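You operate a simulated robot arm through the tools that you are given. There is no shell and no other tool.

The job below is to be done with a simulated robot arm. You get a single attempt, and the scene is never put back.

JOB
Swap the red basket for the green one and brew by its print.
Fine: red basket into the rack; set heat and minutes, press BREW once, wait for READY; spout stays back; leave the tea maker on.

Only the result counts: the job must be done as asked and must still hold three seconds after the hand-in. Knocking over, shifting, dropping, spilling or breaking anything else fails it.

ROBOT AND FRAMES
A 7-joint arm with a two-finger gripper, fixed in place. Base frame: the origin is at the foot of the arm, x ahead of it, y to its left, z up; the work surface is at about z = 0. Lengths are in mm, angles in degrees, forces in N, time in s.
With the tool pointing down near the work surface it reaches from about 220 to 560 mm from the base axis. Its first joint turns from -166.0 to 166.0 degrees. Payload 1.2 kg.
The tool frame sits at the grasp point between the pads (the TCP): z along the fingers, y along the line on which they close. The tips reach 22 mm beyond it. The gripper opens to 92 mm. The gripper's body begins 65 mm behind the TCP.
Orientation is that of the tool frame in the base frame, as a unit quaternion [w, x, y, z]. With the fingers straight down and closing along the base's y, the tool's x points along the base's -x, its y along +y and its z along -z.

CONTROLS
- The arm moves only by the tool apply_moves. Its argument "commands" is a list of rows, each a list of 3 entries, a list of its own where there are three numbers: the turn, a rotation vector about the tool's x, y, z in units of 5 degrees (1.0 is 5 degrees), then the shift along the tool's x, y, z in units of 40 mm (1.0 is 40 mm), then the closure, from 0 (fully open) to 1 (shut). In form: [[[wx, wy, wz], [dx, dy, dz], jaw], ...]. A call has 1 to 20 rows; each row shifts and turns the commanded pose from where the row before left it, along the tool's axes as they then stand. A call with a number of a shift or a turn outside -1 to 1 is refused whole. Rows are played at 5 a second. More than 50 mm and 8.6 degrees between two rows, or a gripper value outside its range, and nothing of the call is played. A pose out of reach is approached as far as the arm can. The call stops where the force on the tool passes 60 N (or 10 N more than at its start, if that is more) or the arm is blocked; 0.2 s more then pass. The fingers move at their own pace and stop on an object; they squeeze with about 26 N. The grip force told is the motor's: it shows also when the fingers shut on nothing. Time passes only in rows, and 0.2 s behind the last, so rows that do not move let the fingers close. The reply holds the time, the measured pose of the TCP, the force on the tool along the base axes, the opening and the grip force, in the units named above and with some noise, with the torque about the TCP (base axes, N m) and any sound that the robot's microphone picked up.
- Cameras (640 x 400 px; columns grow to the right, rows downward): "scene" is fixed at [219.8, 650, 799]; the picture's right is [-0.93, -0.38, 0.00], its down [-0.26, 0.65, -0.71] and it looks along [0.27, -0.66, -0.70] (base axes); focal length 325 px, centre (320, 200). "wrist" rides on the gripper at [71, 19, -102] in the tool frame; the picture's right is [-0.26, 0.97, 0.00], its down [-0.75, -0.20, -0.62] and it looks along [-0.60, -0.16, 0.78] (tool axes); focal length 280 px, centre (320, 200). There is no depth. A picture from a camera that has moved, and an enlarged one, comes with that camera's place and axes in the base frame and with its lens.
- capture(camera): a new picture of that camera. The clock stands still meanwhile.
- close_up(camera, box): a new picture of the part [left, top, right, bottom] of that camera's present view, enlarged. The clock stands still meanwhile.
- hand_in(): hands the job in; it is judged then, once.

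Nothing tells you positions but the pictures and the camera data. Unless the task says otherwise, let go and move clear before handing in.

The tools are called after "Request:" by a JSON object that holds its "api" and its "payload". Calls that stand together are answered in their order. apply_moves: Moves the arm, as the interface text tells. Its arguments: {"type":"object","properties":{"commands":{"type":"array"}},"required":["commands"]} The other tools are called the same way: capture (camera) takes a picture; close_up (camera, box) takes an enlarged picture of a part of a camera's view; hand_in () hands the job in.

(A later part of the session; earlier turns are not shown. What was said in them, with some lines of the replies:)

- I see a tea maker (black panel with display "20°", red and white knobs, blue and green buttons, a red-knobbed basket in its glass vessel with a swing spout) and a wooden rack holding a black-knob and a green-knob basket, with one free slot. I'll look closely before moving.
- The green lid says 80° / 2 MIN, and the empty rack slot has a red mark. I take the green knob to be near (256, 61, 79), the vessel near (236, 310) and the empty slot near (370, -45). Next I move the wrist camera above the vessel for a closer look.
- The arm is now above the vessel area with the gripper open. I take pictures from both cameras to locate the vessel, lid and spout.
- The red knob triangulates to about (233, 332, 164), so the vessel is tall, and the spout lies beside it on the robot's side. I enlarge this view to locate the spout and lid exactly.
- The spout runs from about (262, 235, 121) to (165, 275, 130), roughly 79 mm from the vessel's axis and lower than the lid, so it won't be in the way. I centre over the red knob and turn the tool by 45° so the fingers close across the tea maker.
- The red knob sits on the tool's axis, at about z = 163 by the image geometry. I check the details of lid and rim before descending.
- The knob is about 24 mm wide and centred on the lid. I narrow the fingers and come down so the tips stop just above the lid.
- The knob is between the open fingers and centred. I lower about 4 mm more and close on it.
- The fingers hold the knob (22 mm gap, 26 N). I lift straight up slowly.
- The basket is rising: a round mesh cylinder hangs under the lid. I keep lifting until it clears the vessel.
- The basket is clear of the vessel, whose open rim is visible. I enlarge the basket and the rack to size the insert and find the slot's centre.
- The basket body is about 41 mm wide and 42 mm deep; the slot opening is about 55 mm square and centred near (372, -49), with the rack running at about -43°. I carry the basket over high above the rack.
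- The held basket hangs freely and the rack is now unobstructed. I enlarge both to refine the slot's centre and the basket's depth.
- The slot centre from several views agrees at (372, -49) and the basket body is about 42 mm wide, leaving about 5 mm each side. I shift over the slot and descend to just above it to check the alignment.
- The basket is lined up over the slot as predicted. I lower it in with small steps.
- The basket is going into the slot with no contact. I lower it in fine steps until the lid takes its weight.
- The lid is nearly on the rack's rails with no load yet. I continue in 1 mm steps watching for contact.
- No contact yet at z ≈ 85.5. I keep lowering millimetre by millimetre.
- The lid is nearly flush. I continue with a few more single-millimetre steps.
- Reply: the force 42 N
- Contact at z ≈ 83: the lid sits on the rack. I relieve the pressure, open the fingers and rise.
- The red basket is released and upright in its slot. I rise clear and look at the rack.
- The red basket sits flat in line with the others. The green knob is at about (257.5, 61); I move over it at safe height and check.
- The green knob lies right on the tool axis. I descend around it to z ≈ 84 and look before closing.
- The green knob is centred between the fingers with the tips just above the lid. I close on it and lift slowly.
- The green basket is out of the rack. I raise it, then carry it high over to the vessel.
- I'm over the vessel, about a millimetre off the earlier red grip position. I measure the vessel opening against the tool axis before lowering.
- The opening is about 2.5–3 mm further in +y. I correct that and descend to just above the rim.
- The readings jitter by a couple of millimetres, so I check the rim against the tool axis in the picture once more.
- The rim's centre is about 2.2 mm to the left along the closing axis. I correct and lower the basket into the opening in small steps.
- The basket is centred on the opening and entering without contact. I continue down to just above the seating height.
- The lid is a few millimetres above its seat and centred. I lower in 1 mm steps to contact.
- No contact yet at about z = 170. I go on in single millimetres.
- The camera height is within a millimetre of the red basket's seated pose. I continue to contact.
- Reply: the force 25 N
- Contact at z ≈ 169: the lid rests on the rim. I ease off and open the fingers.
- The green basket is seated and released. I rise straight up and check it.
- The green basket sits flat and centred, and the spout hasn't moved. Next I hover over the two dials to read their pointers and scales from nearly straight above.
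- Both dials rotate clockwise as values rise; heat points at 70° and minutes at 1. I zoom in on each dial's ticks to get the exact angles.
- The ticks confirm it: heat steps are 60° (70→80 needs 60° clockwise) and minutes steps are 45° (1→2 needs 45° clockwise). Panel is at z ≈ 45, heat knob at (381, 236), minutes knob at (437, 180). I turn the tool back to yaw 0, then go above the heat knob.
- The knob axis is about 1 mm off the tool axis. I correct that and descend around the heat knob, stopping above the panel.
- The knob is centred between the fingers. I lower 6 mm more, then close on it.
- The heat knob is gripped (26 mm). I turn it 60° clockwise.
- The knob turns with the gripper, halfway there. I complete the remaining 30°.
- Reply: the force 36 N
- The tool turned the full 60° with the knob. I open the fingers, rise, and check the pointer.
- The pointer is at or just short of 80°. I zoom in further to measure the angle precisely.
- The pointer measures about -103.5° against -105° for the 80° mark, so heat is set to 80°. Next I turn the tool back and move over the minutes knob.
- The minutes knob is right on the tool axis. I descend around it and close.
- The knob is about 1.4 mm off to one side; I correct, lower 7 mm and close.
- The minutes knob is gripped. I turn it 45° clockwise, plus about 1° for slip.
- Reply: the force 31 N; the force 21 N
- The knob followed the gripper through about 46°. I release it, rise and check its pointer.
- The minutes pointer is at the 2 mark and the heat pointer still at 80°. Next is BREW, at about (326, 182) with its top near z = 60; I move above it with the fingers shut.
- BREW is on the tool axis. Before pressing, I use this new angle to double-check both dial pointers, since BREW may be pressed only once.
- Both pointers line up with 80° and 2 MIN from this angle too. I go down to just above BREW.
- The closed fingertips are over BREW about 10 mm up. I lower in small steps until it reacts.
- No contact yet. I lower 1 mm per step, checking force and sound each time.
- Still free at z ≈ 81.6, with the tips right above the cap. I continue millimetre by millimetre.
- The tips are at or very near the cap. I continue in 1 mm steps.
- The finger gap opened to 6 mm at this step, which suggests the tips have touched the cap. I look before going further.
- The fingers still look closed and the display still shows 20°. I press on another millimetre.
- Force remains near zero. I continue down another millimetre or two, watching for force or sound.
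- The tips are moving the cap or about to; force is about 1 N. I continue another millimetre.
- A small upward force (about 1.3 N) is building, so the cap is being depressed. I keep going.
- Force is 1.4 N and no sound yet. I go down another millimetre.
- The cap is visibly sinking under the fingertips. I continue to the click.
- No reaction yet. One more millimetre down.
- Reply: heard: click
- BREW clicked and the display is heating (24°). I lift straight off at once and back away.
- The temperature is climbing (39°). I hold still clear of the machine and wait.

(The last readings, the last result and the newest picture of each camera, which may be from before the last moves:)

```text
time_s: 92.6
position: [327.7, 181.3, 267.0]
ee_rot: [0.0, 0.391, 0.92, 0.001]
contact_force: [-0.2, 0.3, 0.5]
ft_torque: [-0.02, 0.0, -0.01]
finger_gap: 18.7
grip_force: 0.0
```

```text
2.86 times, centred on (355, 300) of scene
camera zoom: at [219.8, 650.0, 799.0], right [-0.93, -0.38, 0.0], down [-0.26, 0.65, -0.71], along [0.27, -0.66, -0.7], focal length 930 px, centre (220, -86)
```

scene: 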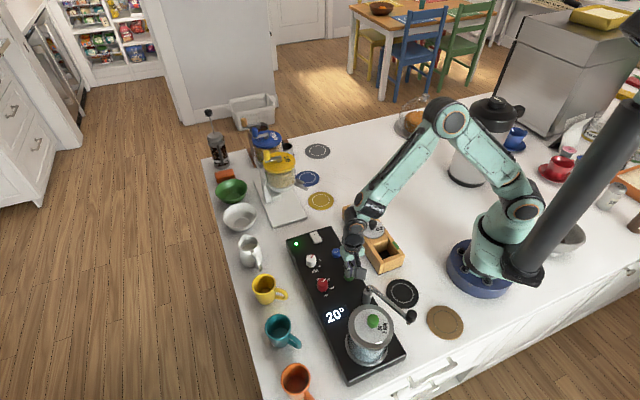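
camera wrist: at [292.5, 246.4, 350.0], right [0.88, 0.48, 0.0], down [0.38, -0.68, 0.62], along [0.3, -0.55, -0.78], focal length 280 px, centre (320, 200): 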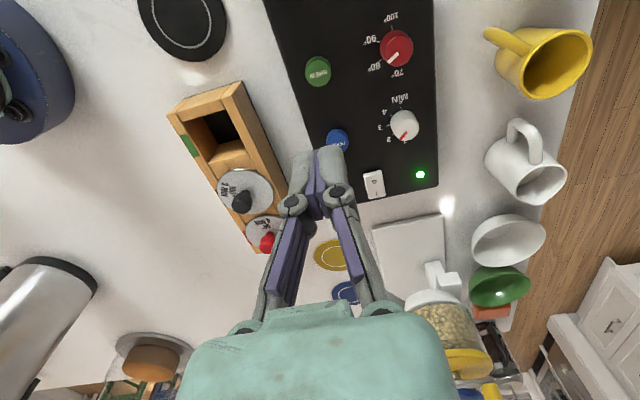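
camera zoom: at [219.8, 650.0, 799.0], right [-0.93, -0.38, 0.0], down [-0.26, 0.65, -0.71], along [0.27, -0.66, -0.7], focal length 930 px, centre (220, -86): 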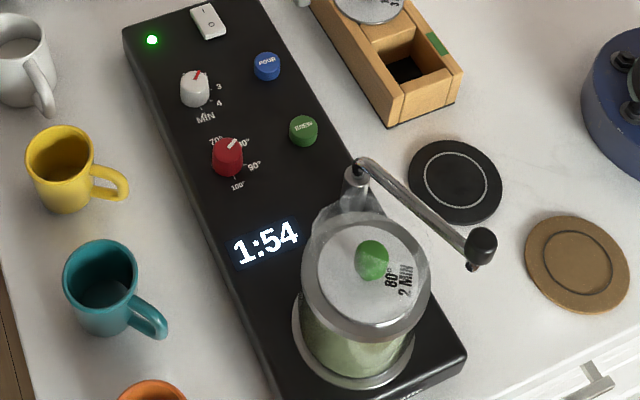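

It reached temperature and is counting down from 2:00 (1:54 now), confirming the minutes setting. I keep waiting.

Request:
{"api": "apply_moves", "payload": {"commands": [[[0, 0, 0], [0, 0, 0], 0.8], [[0, 0, 0], [0, 0, 0], 0.8], [[0, 0, 0], [0, 0, 0], 0.8], [[0, 0, 0], [0, 0, 0], 0.8], [[0, 0, 0], [0, 0, 0], 0.8], [[0, 0, 0], [0, 0, 0], 0.8], [[0, 0, 0], [0, 0, 0], 0.8], [[0, 0, 0], [0, 0, 0], 0.8], [[0, 0, 0], [0, 0, 0], 0.8], [[0, 0, 0], [0, 0, 0], 0.8], [[0, 0, 0], [0, 0, 0], 0.8], [[0, 0, 0], [0, 0, 0], 0.8], [[0, 0, 0], [0, 0, 0], 0.8], [[0, 0, 0], [0, 0, 0], 0.8], [[0, 0, 0], [0, 0, 0], 0.8], [[0, 0, 0], [0, 0, 0], 0.8], [[0, 0, 0], [0, 0, 0], 0.8], [[0, 0, 0], [0, 0, 0], 0.8], [[0, 0, 0], [0, 0, 0], 0.8], [[0, 0, 0], [0, 0, 0], 0.8]]}}

Request:
{"api": "close_up", "payload": {"camera": "scene", "box": [285, 230, 425, 370]}}

```text
time_s: 96.8
position: [327.5, 182.4, 268.2]
ee_rot: [0.0, 0.391, 0.92, 0.0]
contact_force: [-0.2, 0.9, -0.1]
ft_torque: [0.0, 0.0, -0.03]
finger_gap: 18.5
grip_force: 0.1
```

```text
2.86 times, centred on (355, 300) of scene
camera zoom: at [219.8, 650.0, 799.0], right [-0.93, -0.38, 0.0], down [-0.26, 0.65, -0.71], along [0.27, -0.66, -0.7], focal length 930 px, centre (220, -86)
```

zoom: 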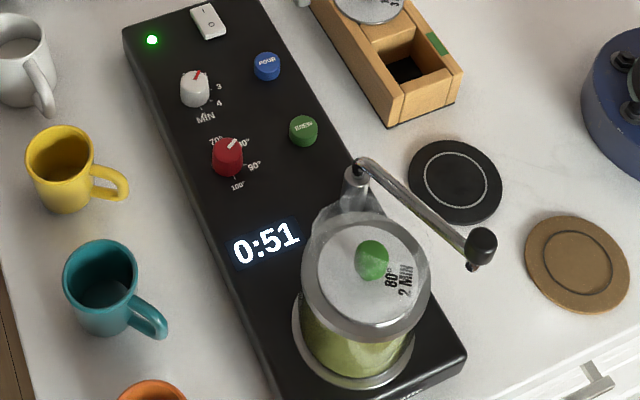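

The countdown shows 0:51, running about 15 s per real second. I wait some four seconds more.

Request:
{"api": "apply_moves", "payload": {"commands": [[[0, 0, 0], [0, 0, 0], 0.8], [[0, 0, 0], [0, 0, 0], 0.8], [[0, 0, 0], [0, 0, 0], 0.8], [[0, 0, 0], [0, 0, 0], 0.8], [[0, 0, 0], [0, 0, 0], 0.8], [[0, 0, 0], [0, 0, 0], 0.8], [[0, 0, 0], [0, 0, 0], 0.8], [[0, 0, 0], [0, 0, 0], 0.8], [[0, 0, 0], [0, 0, 0], 0.8], [[0, 0, 0], [0, 0, 0], 0.8], [[0, 0, 0], [0, 0, 0], 0.8], [[0, 0, 0], [0, 0, 0], 0.8], [[0, 0, 0], [0, 0, 0], 0.8], [[0, 0, 0], [0, 0, 0], 0.8], [[0, 0, 0], [0, 0, 0], 0.8], [[0, 0, 0], [0, 0, 0], 0.8], [[0, 0, 0], [0, 0, 0], 0.8], [[0, 0, 0], [0, 0, 0], 0.8], [[0, 0, 0], [0, 0, 0], 0.8], [[0, 0, 0], [0, 0, 0], 0.8]]}}

Request:
{"api": "close_up", "payload": {"camera": "scene", "box": [285, 230, 425, 370]}}

Request:
{"api": "capture", "payload": {"camera": "scene"}}

```text
time_s: 101.0
position: [327.6, 181.1, 266.1]
ee_rot: [0.0, 0.391, 0.921, -0.001]
contact_force: [-0.5, 0.1, 0.5]
ft_torque: [0.02, 0.0, -0.01]
finger_gap: 18.4
grip_force: 0.0
```

```text
2.86 times, centred on (355, 300) of scene
camera zoom: at [219.8, 650.0, 799.0], right [-0.93, -0.38, 0.0], down [-0.26, 0.65, -0.71], along [0.27, -0.66, -0.7], focal length 930 px, centre (220, -86)
```

zoom: 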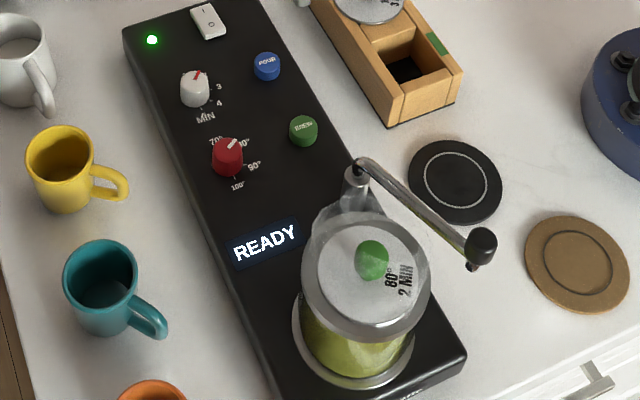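

```text
taken
```

scene: 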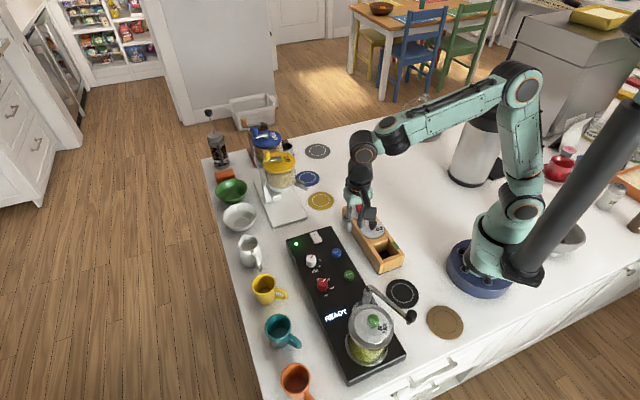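

The display shows READY with the power light on. The spout is still back, the green basket is in the vessel, the red one is in the rack, and the arm is clear. I hand the job in.

Request:
{"api": "hand_in", "payload": {}}

```text
The job is handed in.
```

The job is done and handed in. The tea maker shows READY after brewing with the green basket, and the hand-in was accepted, though no verdict came back.

- **Baskets:** The red basket is in the empty rack slot with the red mark. The green one is seated in the vessel.
- **Settings:** I set heat to 80° and minutes to 2, matching the green basket's print. The countdown ran from about 2:00, which confirms the minutes. I checked the heat only by the dial pointer, which lines up with the 80° mark.
- **Brew:** I pressed BREW once, with a single click heard. It then heated, counted down and reached READY.
- **Left as asked:** The spout is still back, POUR was not touched, and the tea maker's power light is on. The arm is clear, and nothing else looked moved in the last picture.

The baskets' lids are turned differently from before: red in the rack and green in the vessel each sit with the text rotated about 90° from how the other baskets lie. I didn't correct this because the baskets are round.
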